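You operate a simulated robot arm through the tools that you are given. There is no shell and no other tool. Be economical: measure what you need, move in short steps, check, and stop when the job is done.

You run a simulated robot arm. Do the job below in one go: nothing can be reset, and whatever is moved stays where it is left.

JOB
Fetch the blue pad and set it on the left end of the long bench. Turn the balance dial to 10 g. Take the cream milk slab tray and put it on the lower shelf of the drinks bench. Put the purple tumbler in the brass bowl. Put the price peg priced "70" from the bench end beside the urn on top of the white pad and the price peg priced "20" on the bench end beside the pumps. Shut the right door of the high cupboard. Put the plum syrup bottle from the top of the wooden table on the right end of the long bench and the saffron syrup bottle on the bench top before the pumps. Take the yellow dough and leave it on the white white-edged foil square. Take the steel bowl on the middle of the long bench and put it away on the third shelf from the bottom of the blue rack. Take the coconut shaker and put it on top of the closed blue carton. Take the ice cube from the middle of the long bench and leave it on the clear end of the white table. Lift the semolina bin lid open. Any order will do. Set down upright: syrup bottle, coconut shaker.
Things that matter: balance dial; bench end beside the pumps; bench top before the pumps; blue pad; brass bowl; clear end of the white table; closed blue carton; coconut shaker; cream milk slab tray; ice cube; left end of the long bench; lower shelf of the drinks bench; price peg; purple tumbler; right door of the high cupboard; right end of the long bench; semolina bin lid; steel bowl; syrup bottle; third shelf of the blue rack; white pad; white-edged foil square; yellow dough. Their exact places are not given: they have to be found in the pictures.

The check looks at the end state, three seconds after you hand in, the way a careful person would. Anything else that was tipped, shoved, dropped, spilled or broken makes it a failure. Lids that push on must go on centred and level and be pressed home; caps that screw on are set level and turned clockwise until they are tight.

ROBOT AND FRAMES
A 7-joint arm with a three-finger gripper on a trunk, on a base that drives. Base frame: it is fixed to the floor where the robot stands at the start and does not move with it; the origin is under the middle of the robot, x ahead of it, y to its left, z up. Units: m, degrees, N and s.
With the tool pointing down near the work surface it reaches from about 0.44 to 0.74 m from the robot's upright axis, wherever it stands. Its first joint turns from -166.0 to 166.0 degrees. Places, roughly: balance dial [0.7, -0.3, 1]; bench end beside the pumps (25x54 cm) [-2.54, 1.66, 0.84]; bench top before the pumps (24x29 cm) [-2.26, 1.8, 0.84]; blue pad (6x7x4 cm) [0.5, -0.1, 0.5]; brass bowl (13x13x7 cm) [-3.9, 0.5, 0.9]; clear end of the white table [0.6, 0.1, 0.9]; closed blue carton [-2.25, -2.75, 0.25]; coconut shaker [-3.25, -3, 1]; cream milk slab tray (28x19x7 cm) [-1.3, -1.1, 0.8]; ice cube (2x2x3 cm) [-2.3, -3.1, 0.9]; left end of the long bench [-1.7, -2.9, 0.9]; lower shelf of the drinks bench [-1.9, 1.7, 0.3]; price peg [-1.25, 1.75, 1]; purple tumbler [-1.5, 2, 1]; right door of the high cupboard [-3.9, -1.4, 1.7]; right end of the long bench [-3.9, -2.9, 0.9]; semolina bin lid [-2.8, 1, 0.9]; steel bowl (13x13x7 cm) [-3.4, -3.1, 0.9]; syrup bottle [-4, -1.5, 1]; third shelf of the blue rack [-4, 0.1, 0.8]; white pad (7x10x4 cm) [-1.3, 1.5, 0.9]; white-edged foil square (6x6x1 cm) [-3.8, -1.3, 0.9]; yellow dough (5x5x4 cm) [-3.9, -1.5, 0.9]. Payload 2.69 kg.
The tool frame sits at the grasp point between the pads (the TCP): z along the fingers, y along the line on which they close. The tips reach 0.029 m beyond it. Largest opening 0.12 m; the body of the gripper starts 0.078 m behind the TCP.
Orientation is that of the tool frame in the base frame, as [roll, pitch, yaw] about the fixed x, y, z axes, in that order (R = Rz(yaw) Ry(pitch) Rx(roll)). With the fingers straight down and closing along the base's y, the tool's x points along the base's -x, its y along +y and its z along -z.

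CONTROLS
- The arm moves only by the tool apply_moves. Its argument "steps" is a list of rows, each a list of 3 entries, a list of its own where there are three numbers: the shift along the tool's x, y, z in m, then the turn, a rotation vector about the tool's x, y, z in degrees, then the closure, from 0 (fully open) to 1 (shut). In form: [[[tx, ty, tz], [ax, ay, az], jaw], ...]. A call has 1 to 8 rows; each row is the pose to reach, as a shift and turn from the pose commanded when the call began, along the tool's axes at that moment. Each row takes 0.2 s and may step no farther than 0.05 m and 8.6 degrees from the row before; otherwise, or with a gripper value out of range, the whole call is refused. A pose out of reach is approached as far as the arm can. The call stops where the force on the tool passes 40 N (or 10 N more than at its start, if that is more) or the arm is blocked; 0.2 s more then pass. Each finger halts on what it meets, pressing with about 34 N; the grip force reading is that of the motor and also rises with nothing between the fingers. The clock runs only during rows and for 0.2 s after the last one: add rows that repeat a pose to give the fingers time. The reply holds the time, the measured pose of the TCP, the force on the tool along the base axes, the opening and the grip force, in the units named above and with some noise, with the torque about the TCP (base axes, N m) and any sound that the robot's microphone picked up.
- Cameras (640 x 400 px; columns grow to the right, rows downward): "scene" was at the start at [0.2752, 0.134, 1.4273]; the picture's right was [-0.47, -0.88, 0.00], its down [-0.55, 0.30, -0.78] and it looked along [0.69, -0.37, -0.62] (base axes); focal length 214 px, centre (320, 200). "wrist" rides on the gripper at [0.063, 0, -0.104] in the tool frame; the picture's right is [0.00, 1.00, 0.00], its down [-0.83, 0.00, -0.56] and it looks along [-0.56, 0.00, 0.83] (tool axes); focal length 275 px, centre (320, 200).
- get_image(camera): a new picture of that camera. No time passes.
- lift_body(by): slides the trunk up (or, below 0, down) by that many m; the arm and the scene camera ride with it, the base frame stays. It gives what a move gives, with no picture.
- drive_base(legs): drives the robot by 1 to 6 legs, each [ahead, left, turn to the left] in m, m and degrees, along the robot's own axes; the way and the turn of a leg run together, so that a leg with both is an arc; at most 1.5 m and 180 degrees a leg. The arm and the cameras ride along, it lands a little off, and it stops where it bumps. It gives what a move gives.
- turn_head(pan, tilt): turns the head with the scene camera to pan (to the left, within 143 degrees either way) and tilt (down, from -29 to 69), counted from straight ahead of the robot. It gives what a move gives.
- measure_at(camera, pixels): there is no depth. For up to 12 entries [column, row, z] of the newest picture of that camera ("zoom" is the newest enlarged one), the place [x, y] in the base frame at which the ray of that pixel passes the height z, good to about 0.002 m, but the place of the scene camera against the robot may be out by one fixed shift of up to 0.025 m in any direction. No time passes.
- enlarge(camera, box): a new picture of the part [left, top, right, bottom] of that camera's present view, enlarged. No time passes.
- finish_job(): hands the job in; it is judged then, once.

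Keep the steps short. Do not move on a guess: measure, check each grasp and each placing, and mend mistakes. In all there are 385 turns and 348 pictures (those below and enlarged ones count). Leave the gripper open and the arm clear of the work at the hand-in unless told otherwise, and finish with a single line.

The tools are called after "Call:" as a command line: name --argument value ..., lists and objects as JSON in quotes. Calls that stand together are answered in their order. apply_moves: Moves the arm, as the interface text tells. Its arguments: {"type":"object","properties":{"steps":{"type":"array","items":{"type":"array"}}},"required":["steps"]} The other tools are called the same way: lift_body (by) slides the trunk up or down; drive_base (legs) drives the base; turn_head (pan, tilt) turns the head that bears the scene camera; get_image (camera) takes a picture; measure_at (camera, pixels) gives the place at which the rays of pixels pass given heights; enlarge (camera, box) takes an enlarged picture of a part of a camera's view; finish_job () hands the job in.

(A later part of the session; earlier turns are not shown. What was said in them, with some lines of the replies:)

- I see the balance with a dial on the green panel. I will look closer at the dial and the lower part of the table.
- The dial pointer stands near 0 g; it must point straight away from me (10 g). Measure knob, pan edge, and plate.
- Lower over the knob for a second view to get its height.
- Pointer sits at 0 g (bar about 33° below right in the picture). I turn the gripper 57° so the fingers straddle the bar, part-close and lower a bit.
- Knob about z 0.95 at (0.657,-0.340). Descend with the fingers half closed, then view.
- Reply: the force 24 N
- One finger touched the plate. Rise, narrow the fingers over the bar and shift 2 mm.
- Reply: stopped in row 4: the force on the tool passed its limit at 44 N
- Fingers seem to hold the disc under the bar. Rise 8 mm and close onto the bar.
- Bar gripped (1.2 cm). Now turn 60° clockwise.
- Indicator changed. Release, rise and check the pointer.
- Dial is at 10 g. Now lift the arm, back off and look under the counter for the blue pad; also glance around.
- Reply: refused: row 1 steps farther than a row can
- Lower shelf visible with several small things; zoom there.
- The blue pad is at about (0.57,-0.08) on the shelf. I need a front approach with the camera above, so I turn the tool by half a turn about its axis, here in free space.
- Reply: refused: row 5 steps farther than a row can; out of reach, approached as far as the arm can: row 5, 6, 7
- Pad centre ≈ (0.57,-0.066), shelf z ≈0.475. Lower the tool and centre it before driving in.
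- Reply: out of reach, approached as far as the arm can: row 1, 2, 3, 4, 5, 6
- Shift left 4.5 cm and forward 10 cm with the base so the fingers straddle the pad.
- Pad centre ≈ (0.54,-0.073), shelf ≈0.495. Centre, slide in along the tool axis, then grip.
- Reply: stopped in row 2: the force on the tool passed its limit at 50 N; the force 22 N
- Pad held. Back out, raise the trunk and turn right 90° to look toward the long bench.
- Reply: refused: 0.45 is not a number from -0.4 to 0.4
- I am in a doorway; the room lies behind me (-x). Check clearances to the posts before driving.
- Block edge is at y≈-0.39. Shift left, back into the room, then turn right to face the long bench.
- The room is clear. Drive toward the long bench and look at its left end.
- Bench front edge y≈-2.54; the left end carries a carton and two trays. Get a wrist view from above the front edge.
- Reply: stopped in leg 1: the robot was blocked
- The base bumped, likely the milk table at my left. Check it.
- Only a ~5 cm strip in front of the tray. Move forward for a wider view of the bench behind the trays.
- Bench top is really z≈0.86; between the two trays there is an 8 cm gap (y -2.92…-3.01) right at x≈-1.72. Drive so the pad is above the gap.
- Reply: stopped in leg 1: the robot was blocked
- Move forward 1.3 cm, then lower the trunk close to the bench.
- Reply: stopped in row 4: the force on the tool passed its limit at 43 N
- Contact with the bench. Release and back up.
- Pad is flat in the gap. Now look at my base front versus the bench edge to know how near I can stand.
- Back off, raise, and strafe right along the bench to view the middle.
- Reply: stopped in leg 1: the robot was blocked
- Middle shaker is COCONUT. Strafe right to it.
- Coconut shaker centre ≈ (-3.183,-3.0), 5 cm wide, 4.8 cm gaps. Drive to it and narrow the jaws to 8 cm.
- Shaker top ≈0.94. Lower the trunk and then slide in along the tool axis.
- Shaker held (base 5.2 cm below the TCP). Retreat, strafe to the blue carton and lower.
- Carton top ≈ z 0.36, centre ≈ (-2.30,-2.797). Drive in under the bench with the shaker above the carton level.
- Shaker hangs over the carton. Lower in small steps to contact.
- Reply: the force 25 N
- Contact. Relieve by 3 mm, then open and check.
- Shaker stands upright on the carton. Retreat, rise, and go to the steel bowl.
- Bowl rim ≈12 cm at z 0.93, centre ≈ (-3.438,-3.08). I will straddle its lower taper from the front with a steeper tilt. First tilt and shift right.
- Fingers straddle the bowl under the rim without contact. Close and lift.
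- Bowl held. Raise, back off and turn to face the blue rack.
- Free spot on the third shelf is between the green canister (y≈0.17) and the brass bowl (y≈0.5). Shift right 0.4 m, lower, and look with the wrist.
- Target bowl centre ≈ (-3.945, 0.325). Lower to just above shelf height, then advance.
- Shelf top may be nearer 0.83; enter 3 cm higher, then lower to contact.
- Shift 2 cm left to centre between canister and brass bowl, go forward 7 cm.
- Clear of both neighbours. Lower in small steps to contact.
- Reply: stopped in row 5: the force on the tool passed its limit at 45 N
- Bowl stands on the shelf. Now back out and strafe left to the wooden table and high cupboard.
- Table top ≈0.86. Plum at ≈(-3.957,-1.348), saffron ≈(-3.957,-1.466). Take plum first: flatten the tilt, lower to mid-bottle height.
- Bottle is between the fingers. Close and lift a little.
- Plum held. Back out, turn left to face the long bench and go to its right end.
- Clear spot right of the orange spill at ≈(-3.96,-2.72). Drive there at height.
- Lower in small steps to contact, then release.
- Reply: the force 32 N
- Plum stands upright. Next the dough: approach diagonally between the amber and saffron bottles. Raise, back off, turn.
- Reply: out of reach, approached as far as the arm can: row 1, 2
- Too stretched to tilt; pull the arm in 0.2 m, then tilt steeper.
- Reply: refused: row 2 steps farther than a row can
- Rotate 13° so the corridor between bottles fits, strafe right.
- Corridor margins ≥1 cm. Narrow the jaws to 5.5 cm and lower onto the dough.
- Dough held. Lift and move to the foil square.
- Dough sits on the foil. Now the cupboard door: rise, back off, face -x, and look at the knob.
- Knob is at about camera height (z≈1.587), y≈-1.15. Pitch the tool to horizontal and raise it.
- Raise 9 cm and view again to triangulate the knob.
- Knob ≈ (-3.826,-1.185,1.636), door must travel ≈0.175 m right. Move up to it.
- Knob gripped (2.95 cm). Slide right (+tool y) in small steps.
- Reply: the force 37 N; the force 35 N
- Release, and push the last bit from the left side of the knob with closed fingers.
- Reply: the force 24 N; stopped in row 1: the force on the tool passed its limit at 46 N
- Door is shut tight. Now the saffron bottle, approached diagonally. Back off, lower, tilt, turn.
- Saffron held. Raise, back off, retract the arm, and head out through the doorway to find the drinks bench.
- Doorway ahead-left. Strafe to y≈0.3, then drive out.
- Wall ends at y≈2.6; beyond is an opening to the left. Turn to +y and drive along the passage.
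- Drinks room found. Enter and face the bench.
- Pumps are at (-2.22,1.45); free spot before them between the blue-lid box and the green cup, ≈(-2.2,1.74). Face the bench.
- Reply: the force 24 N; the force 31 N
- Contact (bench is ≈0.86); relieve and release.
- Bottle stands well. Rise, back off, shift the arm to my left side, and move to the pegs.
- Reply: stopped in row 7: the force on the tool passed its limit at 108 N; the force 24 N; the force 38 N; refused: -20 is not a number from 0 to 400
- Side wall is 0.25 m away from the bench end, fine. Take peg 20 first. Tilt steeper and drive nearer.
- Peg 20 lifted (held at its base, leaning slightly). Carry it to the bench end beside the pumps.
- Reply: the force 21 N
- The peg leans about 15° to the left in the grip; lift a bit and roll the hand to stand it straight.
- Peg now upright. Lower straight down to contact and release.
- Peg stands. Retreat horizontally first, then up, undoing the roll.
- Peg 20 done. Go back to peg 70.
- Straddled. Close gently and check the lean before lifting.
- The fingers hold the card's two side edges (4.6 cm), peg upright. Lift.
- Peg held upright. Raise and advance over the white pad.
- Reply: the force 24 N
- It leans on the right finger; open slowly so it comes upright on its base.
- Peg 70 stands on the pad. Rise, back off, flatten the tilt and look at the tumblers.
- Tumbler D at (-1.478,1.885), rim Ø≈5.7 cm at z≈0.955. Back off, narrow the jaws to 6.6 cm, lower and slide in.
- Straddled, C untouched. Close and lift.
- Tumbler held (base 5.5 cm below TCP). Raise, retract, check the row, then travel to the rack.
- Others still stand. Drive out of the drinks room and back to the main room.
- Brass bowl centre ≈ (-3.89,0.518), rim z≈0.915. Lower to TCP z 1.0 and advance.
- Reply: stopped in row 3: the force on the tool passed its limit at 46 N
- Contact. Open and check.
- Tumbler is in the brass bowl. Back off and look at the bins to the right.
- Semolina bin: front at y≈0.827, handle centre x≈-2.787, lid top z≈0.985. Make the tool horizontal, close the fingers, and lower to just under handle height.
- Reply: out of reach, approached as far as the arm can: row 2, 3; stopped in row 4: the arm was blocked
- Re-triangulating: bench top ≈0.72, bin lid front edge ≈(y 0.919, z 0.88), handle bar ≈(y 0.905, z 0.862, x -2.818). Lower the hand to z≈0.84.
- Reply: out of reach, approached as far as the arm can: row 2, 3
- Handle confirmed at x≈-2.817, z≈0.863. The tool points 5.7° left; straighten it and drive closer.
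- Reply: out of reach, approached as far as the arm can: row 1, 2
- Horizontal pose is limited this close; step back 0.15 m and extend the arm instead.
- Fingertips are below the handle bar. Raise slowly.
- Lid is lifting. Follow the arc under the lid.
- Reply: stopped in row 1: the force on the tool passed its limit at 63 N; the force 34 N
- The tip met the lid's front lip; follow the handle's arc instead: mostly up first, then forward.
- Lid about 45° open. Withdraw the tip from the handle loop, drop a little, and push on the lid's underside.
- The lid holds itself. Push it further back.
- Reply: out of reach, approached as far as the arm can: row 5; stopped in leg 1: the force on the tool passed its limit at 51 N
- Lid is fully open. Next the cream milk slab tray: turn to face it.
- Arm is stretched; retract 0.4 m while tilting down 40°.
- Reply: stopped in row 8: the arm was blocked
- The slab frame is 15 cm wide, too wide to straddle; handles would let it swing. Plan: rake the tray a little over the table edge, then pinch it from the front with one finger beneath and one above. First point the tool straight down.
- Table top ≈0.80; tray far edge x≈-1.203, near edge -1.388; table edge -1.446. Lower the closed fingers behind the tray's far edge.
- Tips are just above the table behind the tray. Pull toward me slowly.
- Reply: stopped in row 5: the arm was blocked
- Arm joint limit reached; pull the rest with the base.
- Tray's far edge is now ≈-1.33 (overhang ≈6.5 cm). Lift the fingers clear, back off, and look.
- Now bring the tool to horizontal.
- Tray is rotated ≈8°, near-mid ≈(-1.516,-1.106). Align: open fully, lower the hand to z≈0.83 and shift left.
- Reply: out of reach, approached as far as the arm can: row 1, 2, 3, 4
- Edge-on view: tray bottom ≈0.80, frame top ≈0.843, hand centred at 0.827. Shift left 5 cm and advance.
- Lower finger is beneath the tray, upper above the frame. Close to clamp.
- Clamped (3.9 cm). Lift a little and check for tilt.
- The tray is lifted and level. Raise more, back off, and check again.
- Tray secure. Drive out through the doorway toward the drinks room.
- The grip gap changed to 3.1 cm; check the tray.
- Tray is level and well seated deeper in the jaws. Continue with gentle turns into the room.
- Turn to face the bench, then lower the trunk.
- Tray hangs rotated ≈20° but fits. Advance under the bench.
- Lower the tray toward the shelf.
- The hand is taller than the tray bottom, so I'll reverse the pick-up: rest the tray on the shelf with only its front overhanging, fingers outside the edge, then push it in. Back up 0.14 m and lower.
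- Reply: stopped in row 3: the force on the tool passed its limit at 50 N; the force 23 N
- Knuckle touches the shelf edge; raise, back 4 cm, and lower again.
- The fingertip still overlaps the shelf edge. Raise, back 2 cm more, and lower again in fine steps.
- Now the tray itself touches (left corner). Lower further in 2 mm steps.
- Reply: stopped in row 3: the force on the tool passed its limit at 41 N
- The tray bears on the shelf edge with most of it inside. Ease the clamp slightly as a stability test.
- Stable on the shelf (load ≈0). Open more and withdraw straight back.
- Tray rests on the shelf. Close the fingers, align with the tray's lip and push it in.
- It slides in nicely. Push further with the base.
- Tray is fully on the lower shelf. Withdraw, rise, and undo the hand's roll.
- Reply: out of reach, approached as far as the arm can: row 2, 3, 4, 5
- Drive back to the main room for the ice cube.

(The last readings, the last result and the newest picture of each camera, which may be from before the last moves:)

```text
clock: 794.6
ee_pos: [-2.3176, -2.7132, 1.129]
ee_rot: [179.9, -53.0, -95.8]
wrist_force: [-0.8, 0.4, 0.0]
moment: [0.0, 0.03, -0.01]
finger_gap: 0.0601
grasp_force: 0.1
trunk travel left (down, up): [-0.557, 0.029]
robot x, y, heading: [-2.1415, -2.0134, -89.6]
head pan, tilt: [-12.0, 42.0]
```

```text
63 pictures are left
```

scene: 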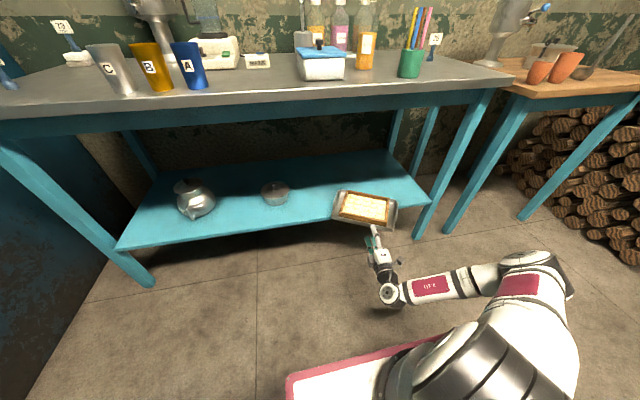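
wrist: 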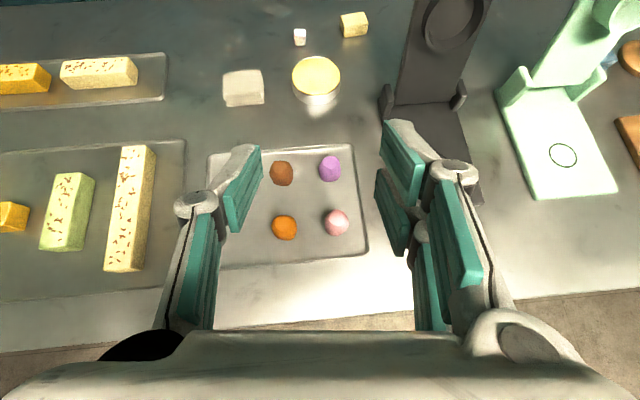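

Call:
enlarge --camera "wrist" --box '[210, 0, 410, 120]'

Call:
measure_at --camera "zoom" --pixels '[[255, 140, 0.86], [232, 100, 0.87], [290, 100, 0.87], [165, 270, 0.86], [65, 275, 0.86], [320, 320, 0.86], [395, 240, 0.885], [240, 235, 0.885], [430, 130, 0.86], [355, 120, 0.86]]'

```text
3.20 times, centred on (310, 60) of wrist
```

zoom: 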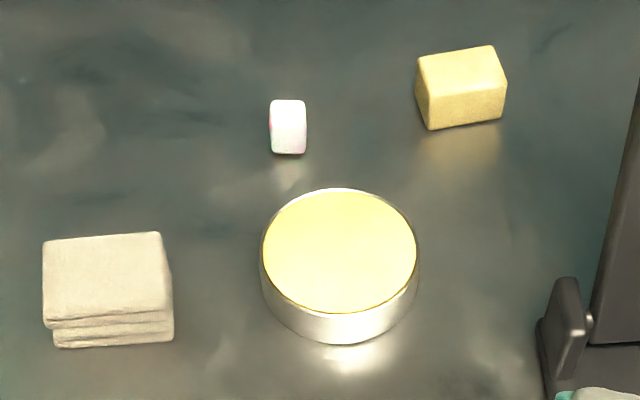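

```text
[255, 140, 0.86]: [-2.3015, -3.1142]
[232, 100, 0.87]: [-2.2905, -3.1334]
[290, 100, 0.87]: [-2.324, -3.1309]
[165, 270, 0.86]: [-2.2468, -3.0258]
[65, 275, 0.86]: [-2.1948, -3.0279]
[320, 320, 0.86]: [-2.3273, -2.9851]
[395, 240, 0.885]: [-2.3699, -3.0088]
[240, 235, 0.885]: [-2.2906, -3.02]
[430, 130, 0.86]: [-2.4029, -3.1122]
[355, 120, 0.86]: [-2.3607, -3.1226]
```

Ice cube ≈(-2.320,-3.115). Drive nearer, narrow the jaws to 4.5 cm and come down at the tool's slant over the tin.

Call:
drive_base --legs '[[0.11, 0, 0]]'

Call:
lift_body --by -0.08

Call:
apply_moves --steps '[[[0.024, -0.014, 0.032], [0, 0, 0], 0.6], [[0.048, -0.027, 0.064], [0, 0, 0], 0.63], [[0.048, -0.027, 0.1], [0, 0, 0], 0.63], [[0.048, -0.027, 0.14], [0, 0, 0], 0.63]]'

Call:
get_image --camera "wrist"

```text
clock: 795.8
ee_pos: [-2.3147, -2.821, 1.1288]
ee_rot: [179.8, -53.0, -95.6]
wrist_force: [0.4, 0.8, -0.1]
moment: [0.01, 0.0, -0.04]
finger_gap: 0.0598
grasp_force: 0.1
trunk travel left (down, up): [-0.557, 0.029]
robot x, y, heading: [-2.1371, -2.1238, -89.2]
head pan, tilt: [-12.0, 42.0]
```

```text
clock: 797.0
ee_pos: [-2.3138, -2.8213, 1.0488]
ee_rot: [179.9, -53.2, -95.5]
wrist_force: [0.4, -0.2, 0.7]
moment: [-0.01, 0.0, 0.0]
finger_gap: 0.0599
grasp_force: 0.0
trunk travel left (down, up): [-0.477, 0.109]
robot x, y, heading: [-2.1351, -2.1265, -89.3]
head pan, tilt: [-12.0, 42.0]
```

```text
clock: 798.0
ee_pos: [-2.3017, -2.964, 1.0021]
ee_rot: [180.0, -53.1, -95.6]
wrist_force: [-0.5, 0.2, 0.5]
moment: [0.0, 0.05, -0.01]
finger_gap: 0.0444
grasp_force: 0.0
trunk travel left (down, up): [-0.477, 0.109]
robot x, y, heading: [-2.1333, -2.1234, -89.5]
head pan, tilt: [-12.0, 42.0]
```

```text
61 pictures are left
```

wrist: 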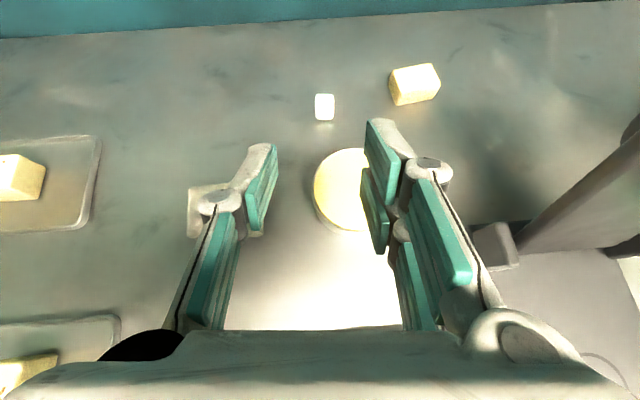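

Call:
measure_at --camera "wrist" --pixels '[[325, 120, 0.86], [316, 100, 0.875], [334, 100, 0.875], [325, 95, 0.89], [390, 103, 0.86], [340, 150, 0.89]]'

```text
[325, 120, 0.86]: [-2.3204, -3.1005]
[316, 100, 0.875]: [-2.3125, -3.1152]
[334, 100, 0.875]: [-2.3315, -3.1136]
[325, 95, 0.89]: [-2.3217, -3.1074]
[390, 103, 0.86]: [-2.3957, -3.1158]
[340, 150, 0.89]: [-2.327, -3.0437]
```

Call:
apply_moves --steps '[[[-0.002, 0.0045, 0.045], [0, 0, 0], 0.63], [[-0.004, 0.0045, 0.09], [0, 0, 0], 0.63], [[-0.006, 0.0045, 0.13], [0, 0, 0], 0.63]]'

Call:
get_image --camera "wrist"

```text
clock: 798.8
ee_pos: [-2.3162, -3.0622, 0.9194]
ee_rot: [179.9, -53.0, -95.7]
wrist_force: [0.2, 0.4, 1.4]
moment: [0.0, 0.02, 0.0]
finger_gap: 0.0445
grasp_force: 0.1
trunk travel left (down, up): [-0.477, 0.109]
robot x, y, heading: [-2.1348, -2.1214, -89.4]
head pan, tilt: [-12.0, 42.0]
```

```text
60 pictures are left
```

wrist: 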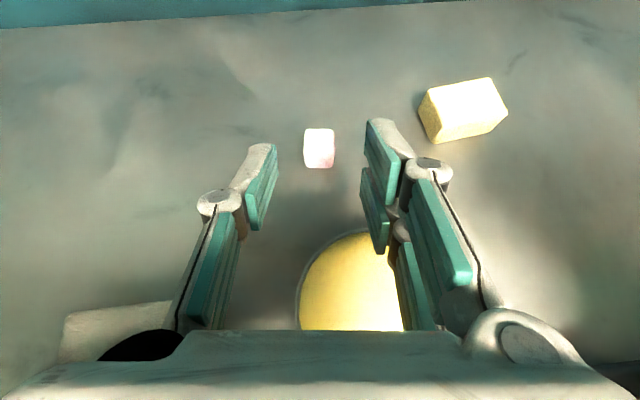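

Call:
apply_moves --steps '[[[-0.001, 0, 0.025], [0, 0, 0], 0.63], [[-0.0025, 0, 0.046], [0, 0, 0], 0.63]]'

Call:
get_image --camera "wrist"

```text
clock: 799.4
ee_pos: [-2.3226, -3.0982, 0.8938]
ee_rot: [179.8, -53.4, -95.6]
wrist_force: [-0.8, 6.2, 14.6]
moment: [0.08, 0.48, -0.22]
finger_gap: 0.0479
grasp_force: 1.9
trunk travel left (down, up): [-0.477, 0.109]
robot x, y, heading: [-2.1358, -2.1245, -89.3]
head pan, tilt: [-12.0, 42.0]
```

```text
59 pictures are left
```

wrist: 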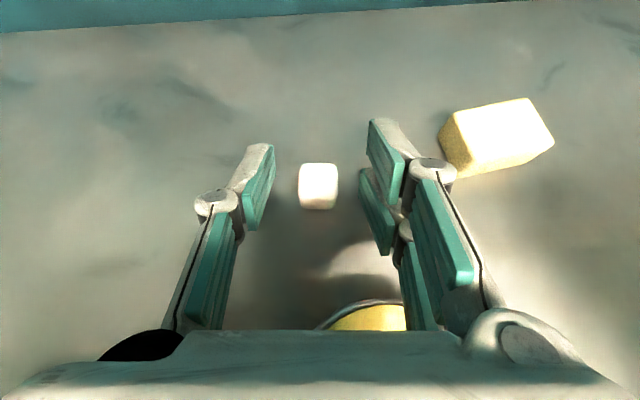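

A light contact on the right finger; raise 4 mm and close.

Call:
apply_moves --steps '[[[0.004, 0, -0.003], [0, 0, 0], 0.63], [[0.004, 0, -0.003], [0, 0, 0], 0.8], [[0.004, 0, -0.003], [0, 0, 0], 1], [[0.004, 0, -0.003], [0, 0, 0], 1]]'

Call:
get_image --camera "wrist"

```text
clock: 800.4
ee_pos: [-2.3191, -3.0987, 0.8951]
ee_rot: [-180.0, -53.0, -95.5]
wrist_force: [0.3, 0.2, 0.1]
moment: [-0.01, 0.0, 0.04]
finger_gap: 0.0176
grasp_force: 34.5
trunk travel left (down, up): [-0.477, 0.109]
robot x, y, heading: [-2.1372, -2.1234, -89.0]
head pan, tilt: [-12.0, 42.0]
```

```text
58 pictures are left
```

wrist: 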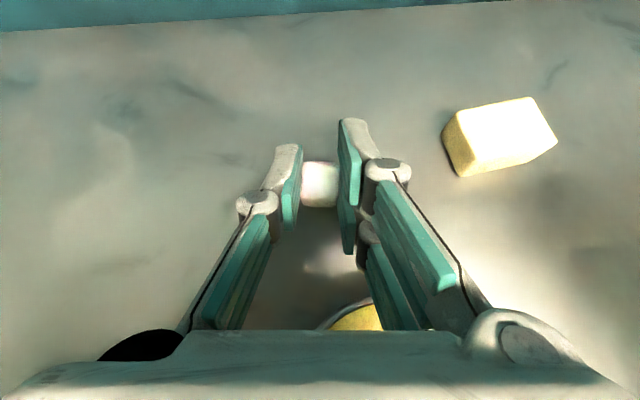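

Call:
apply_moves --steps '[[[0.03, 0, -0.0225], [0, 0, 0], 1], [[0.06, 0, -0.045], [0, 0, 0], 1], [[0.09, 0, -0.0675], [0, 0, 0], 1]]'

Call:
lift_body --by 0.1

Call:
drive_base --legs '[[-0.35, 0, 0]]'

Call:
get_image --camera "wrist"

```text
clock: 801.2
ee_pos: [-2.3189, -3.1004, 1.0079]
ee_rot: [179.9, -53.0, -95.7]
wrist_force: [0.2, 0.1, -0.3]
moment: [-0.04, 0.01, 0.0]
finger_gap: 0.0176
grasp_force: 34.2
trunk travel left (down, up): [-0.477, 0.109]
robot x, y, heading: [-2.1369, -2.1231, -89.2]
head pan, tilt: [-12.0, 42.0]
```

```text
clock: 802.5
ee_pos: [-2.3201, -3.1, 1.1068]
ee_rot: [179.8, -52.8, -95.7]
wrist_force: [0.6, -0.1, -0.9]
moment: [-0.01, 0.01, 0.02]
finger_gap: 0.0175
grasp_force: 33.6
trunk travel left (down, up): [-0.577, 0.009]
robot x, y, heading: [-2.1368, -2.1257, -89.4]
head pan, tilt: [-12.0, 42.0]
```

```text
clock: 804.8
ee_pos: [-2.3234, -2.7492, 1.1085]
ee_rot: [179.9, -53.0, -95.6]
wrist_force: [0.1, -0.2, -0.6]
moment: [-0.01, 0.02, -0.01]
finger_gap: 0.0177
grasp_force: 34.6
trunk travel left (down, up): [-0.577, 0.009]
robot x, y, heading: [-2.1454, -1.7728, -89.4]
head pan, tilt: [-12.0, 42.0]
```

```text
57 pictures are left
```

wrist: 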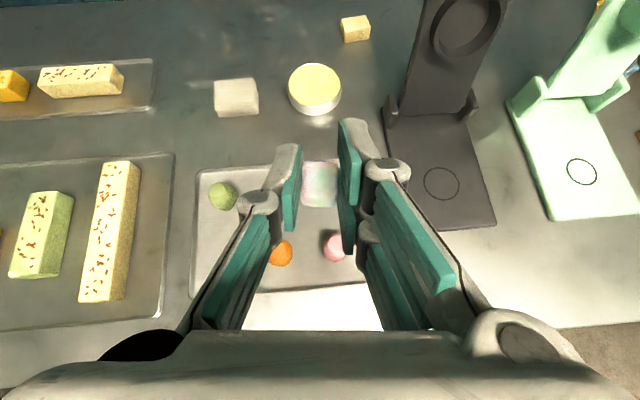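

Everything else in place; ice held. Drive to the white table.

Call:
drive_base --legs '[[-1.35, 0, 0], [0, 0, 89], [0, 0.72, 0], [1.1, 0, 0], [0.35, 0, 0]]'

Call:
turn_head --pan -5 --tilt 40

Call:
get_image --camera "wrist"

Call:
get_image --camera "scene"

```text
clock: 826.0
ee_pos: [0.2206, 0.2139, 1.1077]
ee_rot: [179.9, -53.0, -3.4]
wrist_force: [-0.3, -0.5, -0.3]
moment: [0.03, 0.04, -0.03]
finger_gap: 0.0175
grasp_force: 33.9
trunk travel left (down, up): [-0.577, 0.009]
robot x, y, heading: [-0.7618, 0.3597, 3.0]
head pan, tilt: [-12.0, 42.0]
```

```text
clock: 826.7
ee_pos: [0.2197, 0.2137, 1.1068]
ee_rot: [179.9, -53.0, -3.3]
wrist_force: [-0.1, 0.0, -0.5]
moment: [0.03, -0.02, -0.01]
finger_gap: 0.0175
grasp_force: 33.6
trunk travel left (down, up): [-0.577, 0.009]
robot x, y, heading: [-0.7637, 0.3602, 2.6]
head pan, tilt: [-5.0, 40.0]
```

```text
56 pictures are left
```

wrist: 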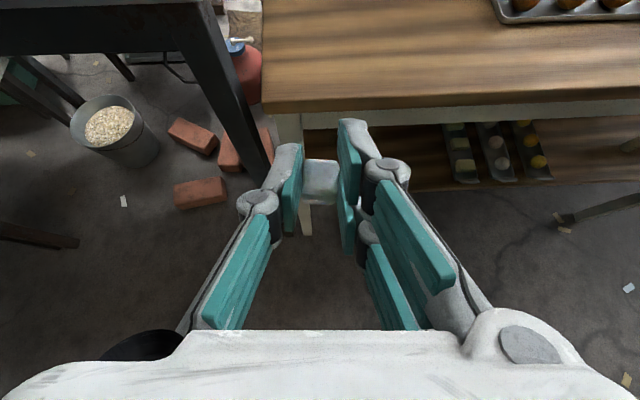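

```text
55 pictures are left
```

scene: 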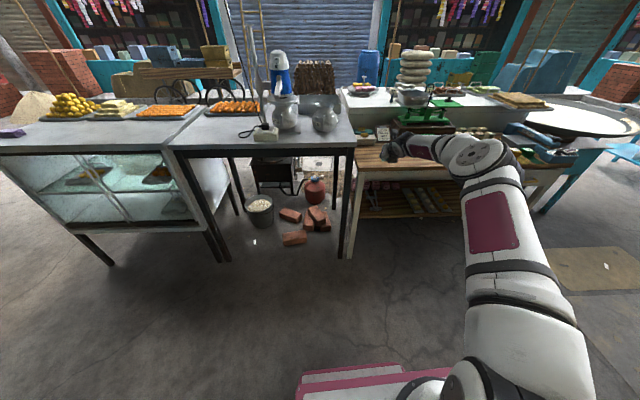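

Call:
measure_at --camera "wrist" --pixels '[[265, 112, 0.9], [265, 112, 0.86], [600, 92, 0.9], [265, 10, 0.9], [500, 20, 0.9]]'

Call:
drive_base --legs '[[0.3, -0.1, 0]]'

Call:
get_image --camera "wrist"

```text
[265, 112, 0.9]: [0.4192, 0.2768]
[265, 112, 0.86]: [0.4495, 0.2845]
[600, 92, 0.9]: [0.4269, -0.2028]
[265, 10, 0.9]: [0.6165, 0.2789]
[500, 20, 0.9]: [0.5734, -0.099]
```

```text
clock: 828.8
ee_pos: [0.5171, 0.1191, 1.108]
ee_rot: [179.9, -53.0, -3.9]
wrist_force: [-0.3, 0.5, 0.0]
moment: [0.0, -0.02, 0.01]
finger_gap: 0.0173
grasp_force: 34.5
trunk travel left (down, up): [-0.577, 0.009]
robot x, y, heading: [-0.4668, 0.2703, 2.4]
head pan, tilt: [-5.0, 40.0]
```

```text
54 pictures are left
```

wrist: 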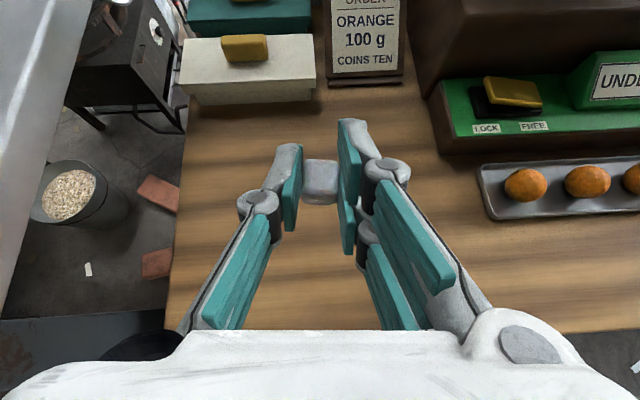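

Clear wood area right ahead. Lower and set the cube down at about (0.57,0.12).

Call:
apply_moves --steps '[[[0.027, 0, 0.036], [0, 0, 0], 1]]'

Call:
lift_body --by -0.13

Call:
get_image --camera "wrist"

```text
clock: 829.2
ee_pos: [0.5492, 0.1136, 1.1098]
ee_rot: [180.0, -53.1, -4.2]
wrist_force: [0.0, -2.4, 0.2]
moment: [0.14, -0.02, 0.1]
finger_gap: 0.0176
grasp_force: 33.7
out of reach, approached as far as the arm can: row 1
trunk travel left (down, up): [-0.577, 0.009]
robot x, y, heading: [-0.4643, 0.2733, 2.2]
head pan, tilt: [-5.0, 40.0]
```

```text
clock: 830.8
ee_pos: [0.5501, 0.1162, 0.9785]
ee_rot: [180.0, -53.1, -3.9]
wrist_force: [0.0, 0.3, -0.9]
moment: [0.01, 0.01, -0.02]
finger_gap: 0.0174
grasp_force: 34.0
trunk travel left (down, up): [-0.447, 0.139]
robot x, y, heading: [-0.4624, 0.271, 2.1]
head pan, tilt: [-5.0, 40.0]
```

```text
53 pictures are left
```

wrist: 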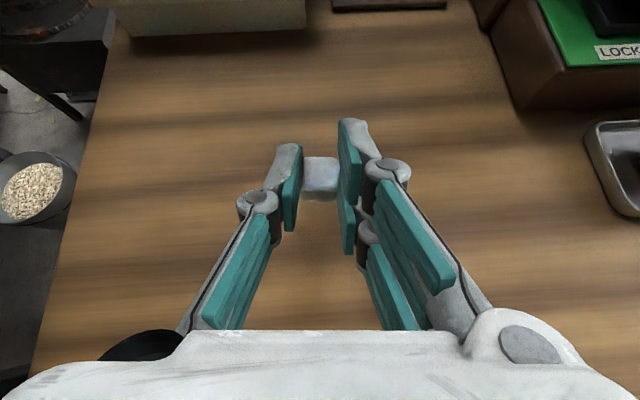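

Call:
apply_moves --steps '[[[-0.024, 0, 0.018], [0, 0, 0], 1], [[-0.032, 0, 0.024], [0, 0, 0], 1], [[-0.037, 0, 0.028], [0, 0, 0], 1], [[-0.042, 0, 0.0315], [0, 0, 0], 1], [[-0.047, 0, 0.035], [0, 0, 0], 1], [[-0.052, 0, 0.039], [0, 0, 0], 1], [[-0.057, 0, 0.043], [0, 0, 0], 1]]'

Call:
get_image --camera "wrist"

```text
clock: 831.3
ee_pos: [0.554, 0.1165, 0.9544]
ee_rot: [179.4, -54.1, -3.4]
wrist_force: [-0.9, -0.8, 12.1]
moment: [-0.13, -0.06, -0.03]
finger_gap: 0.0178
grasp_force: 33.9
trunk travel left (down, up): [-0.447, 0.139]
robot x, y, heading: [-0.4612, 0.2698, 2.4]
head pan, tilt: [-5.0, 40.0]
stopped in row 2: the force on the tool passed its limit at 48 N (the readings are from after the stop); the commanded pose is now the measured one
```

```text
52 pictures are left
```

wrist: 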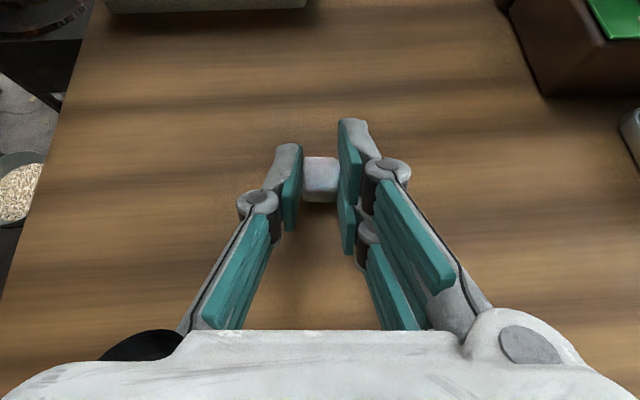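

Contact (table ≈0.92). Release gently.

Call:
apply_moves --steps '[[[0, 0, 0], [0, 0, 0], 0.78], [[0, 0, 0], [0, 0, 0], 0.65], [[0, 0, 0], [0, 0, 0], 0.6], [[0.02, 0, -0.03], [0, 0, 0], 0.55], [[0.045, 0, -0.07], [0, 0, 0], 0.5], [[0.06, 0, -0.11], [0, 0, 0], 0.3]]'

Call:
get_image --camera "wrist"

```text
clock: 832.7
ee_pos: [0.5003, 0.1219, 1.0651]
ee_rot: [179.7, -53.7, -3.7]
wrist_force: [0.2, -0.2, -0.8]
moment: [0.01, -0.01, 0.07]
finger_gap: 0.0842
grasp_force: 0.0
trunk travel left (down, up): [-0.447, 0.139]
robot x, y, heading: [-0.4618, 0.2752, 2.3]
head pan, tilt: [-5.0, 40.0]
```

```text
51 pictures are left
```

wrist: 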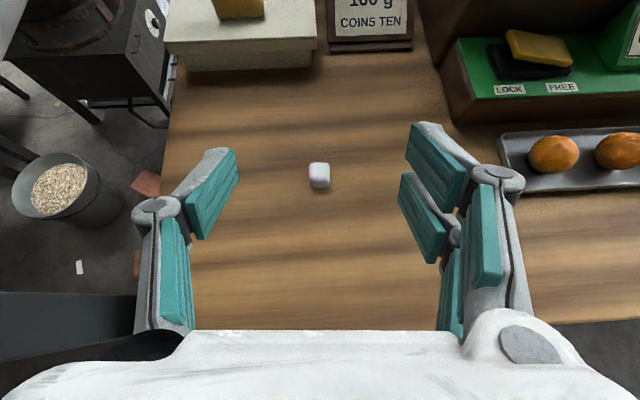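

Ice cube rests on the clear end. Move the arm clear, open the gripper, and take a last look.

Call:
drive_base --legs '[[-0.4, 0, 0]]'

Call:
apply_moves --steps '[[[0, 0, 0], [0, 0, 0], 0], [[0, 0, 0], [0, 0, 0], 0]]'

Call:
turn_head --pan -10 --tilt 30

Call:
enlarge --camera "scene" --box '[280, 80, 540, 240]'

```text
clock: 835.2
ee_pos: [0.1008, 0.1058, 1.0657]
ee_rot: [179.6, -53.8, -3.5]
wrist_force: [0.2, -0.3, 0.3]
moment: [-0.01, -0.02, 0.0]
finger_gap: 0.084
grasp_force: 0.1
trunk travel left (down, up): [-0.447, 0.139]
robot x, y, heading: [-0.8601, 0.2574, 2.5]
head pan, tilt: [-5.0, 40.0]
```

```text
clock: 835.8
ee_pos: [0.1022, 0.1061, 1.0652]
ee_rot: [179.5, -53.8, -3.5]
wrist_force: [-0.6, 0.3, -0.6]
moment: [0.0, -0.02, -0.01]
finger_gap: 0.1197
grasp_force: 0.1
trunk travel left (down, up): [-0.447, 0.139]
robot x, y, heading: [-0.8665, 0.2581, 2.3]
head pan, tilt: [-5.0, 40.0]
```

```text
clock: 836.5
ee_pos: [0.0981, 0.1068, 1.0644]
ee_rot: [179.6, -53.7, -3.5]
wrist_force: [-0.4, -0.2, 0.0]
moment: [0.0, 0.02, 0.0]
finger_gap: 0.1202
grasp_force: 0.0
trunk travel left (down, up): [-0.447, 0.139]
robot x, y, heading: [-0.8609, 0.2544, 2.4]
head pan, tilt: [-10.0, 30.0]
```

```text
2.46 times, centred on (410, 160) of scene
```

zoom: 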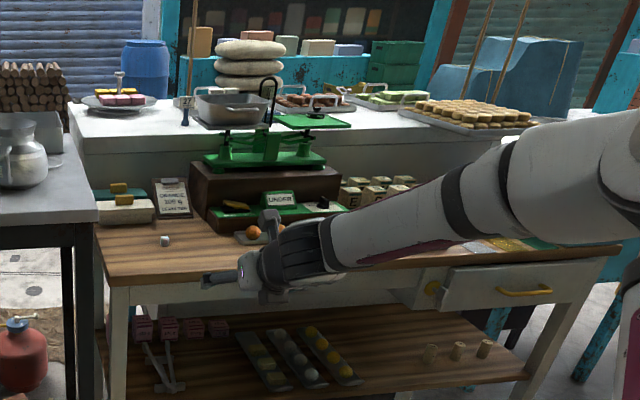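

The ice cube sits on the clear end, the gripper is open and the arm is clear. Handing in.

Call:
finish_job

```text
The job is handed in.
```

All thirteen tasks are done and the job is handed in. I checked each placing by camera when I made it, but did not revisit every station at the end.
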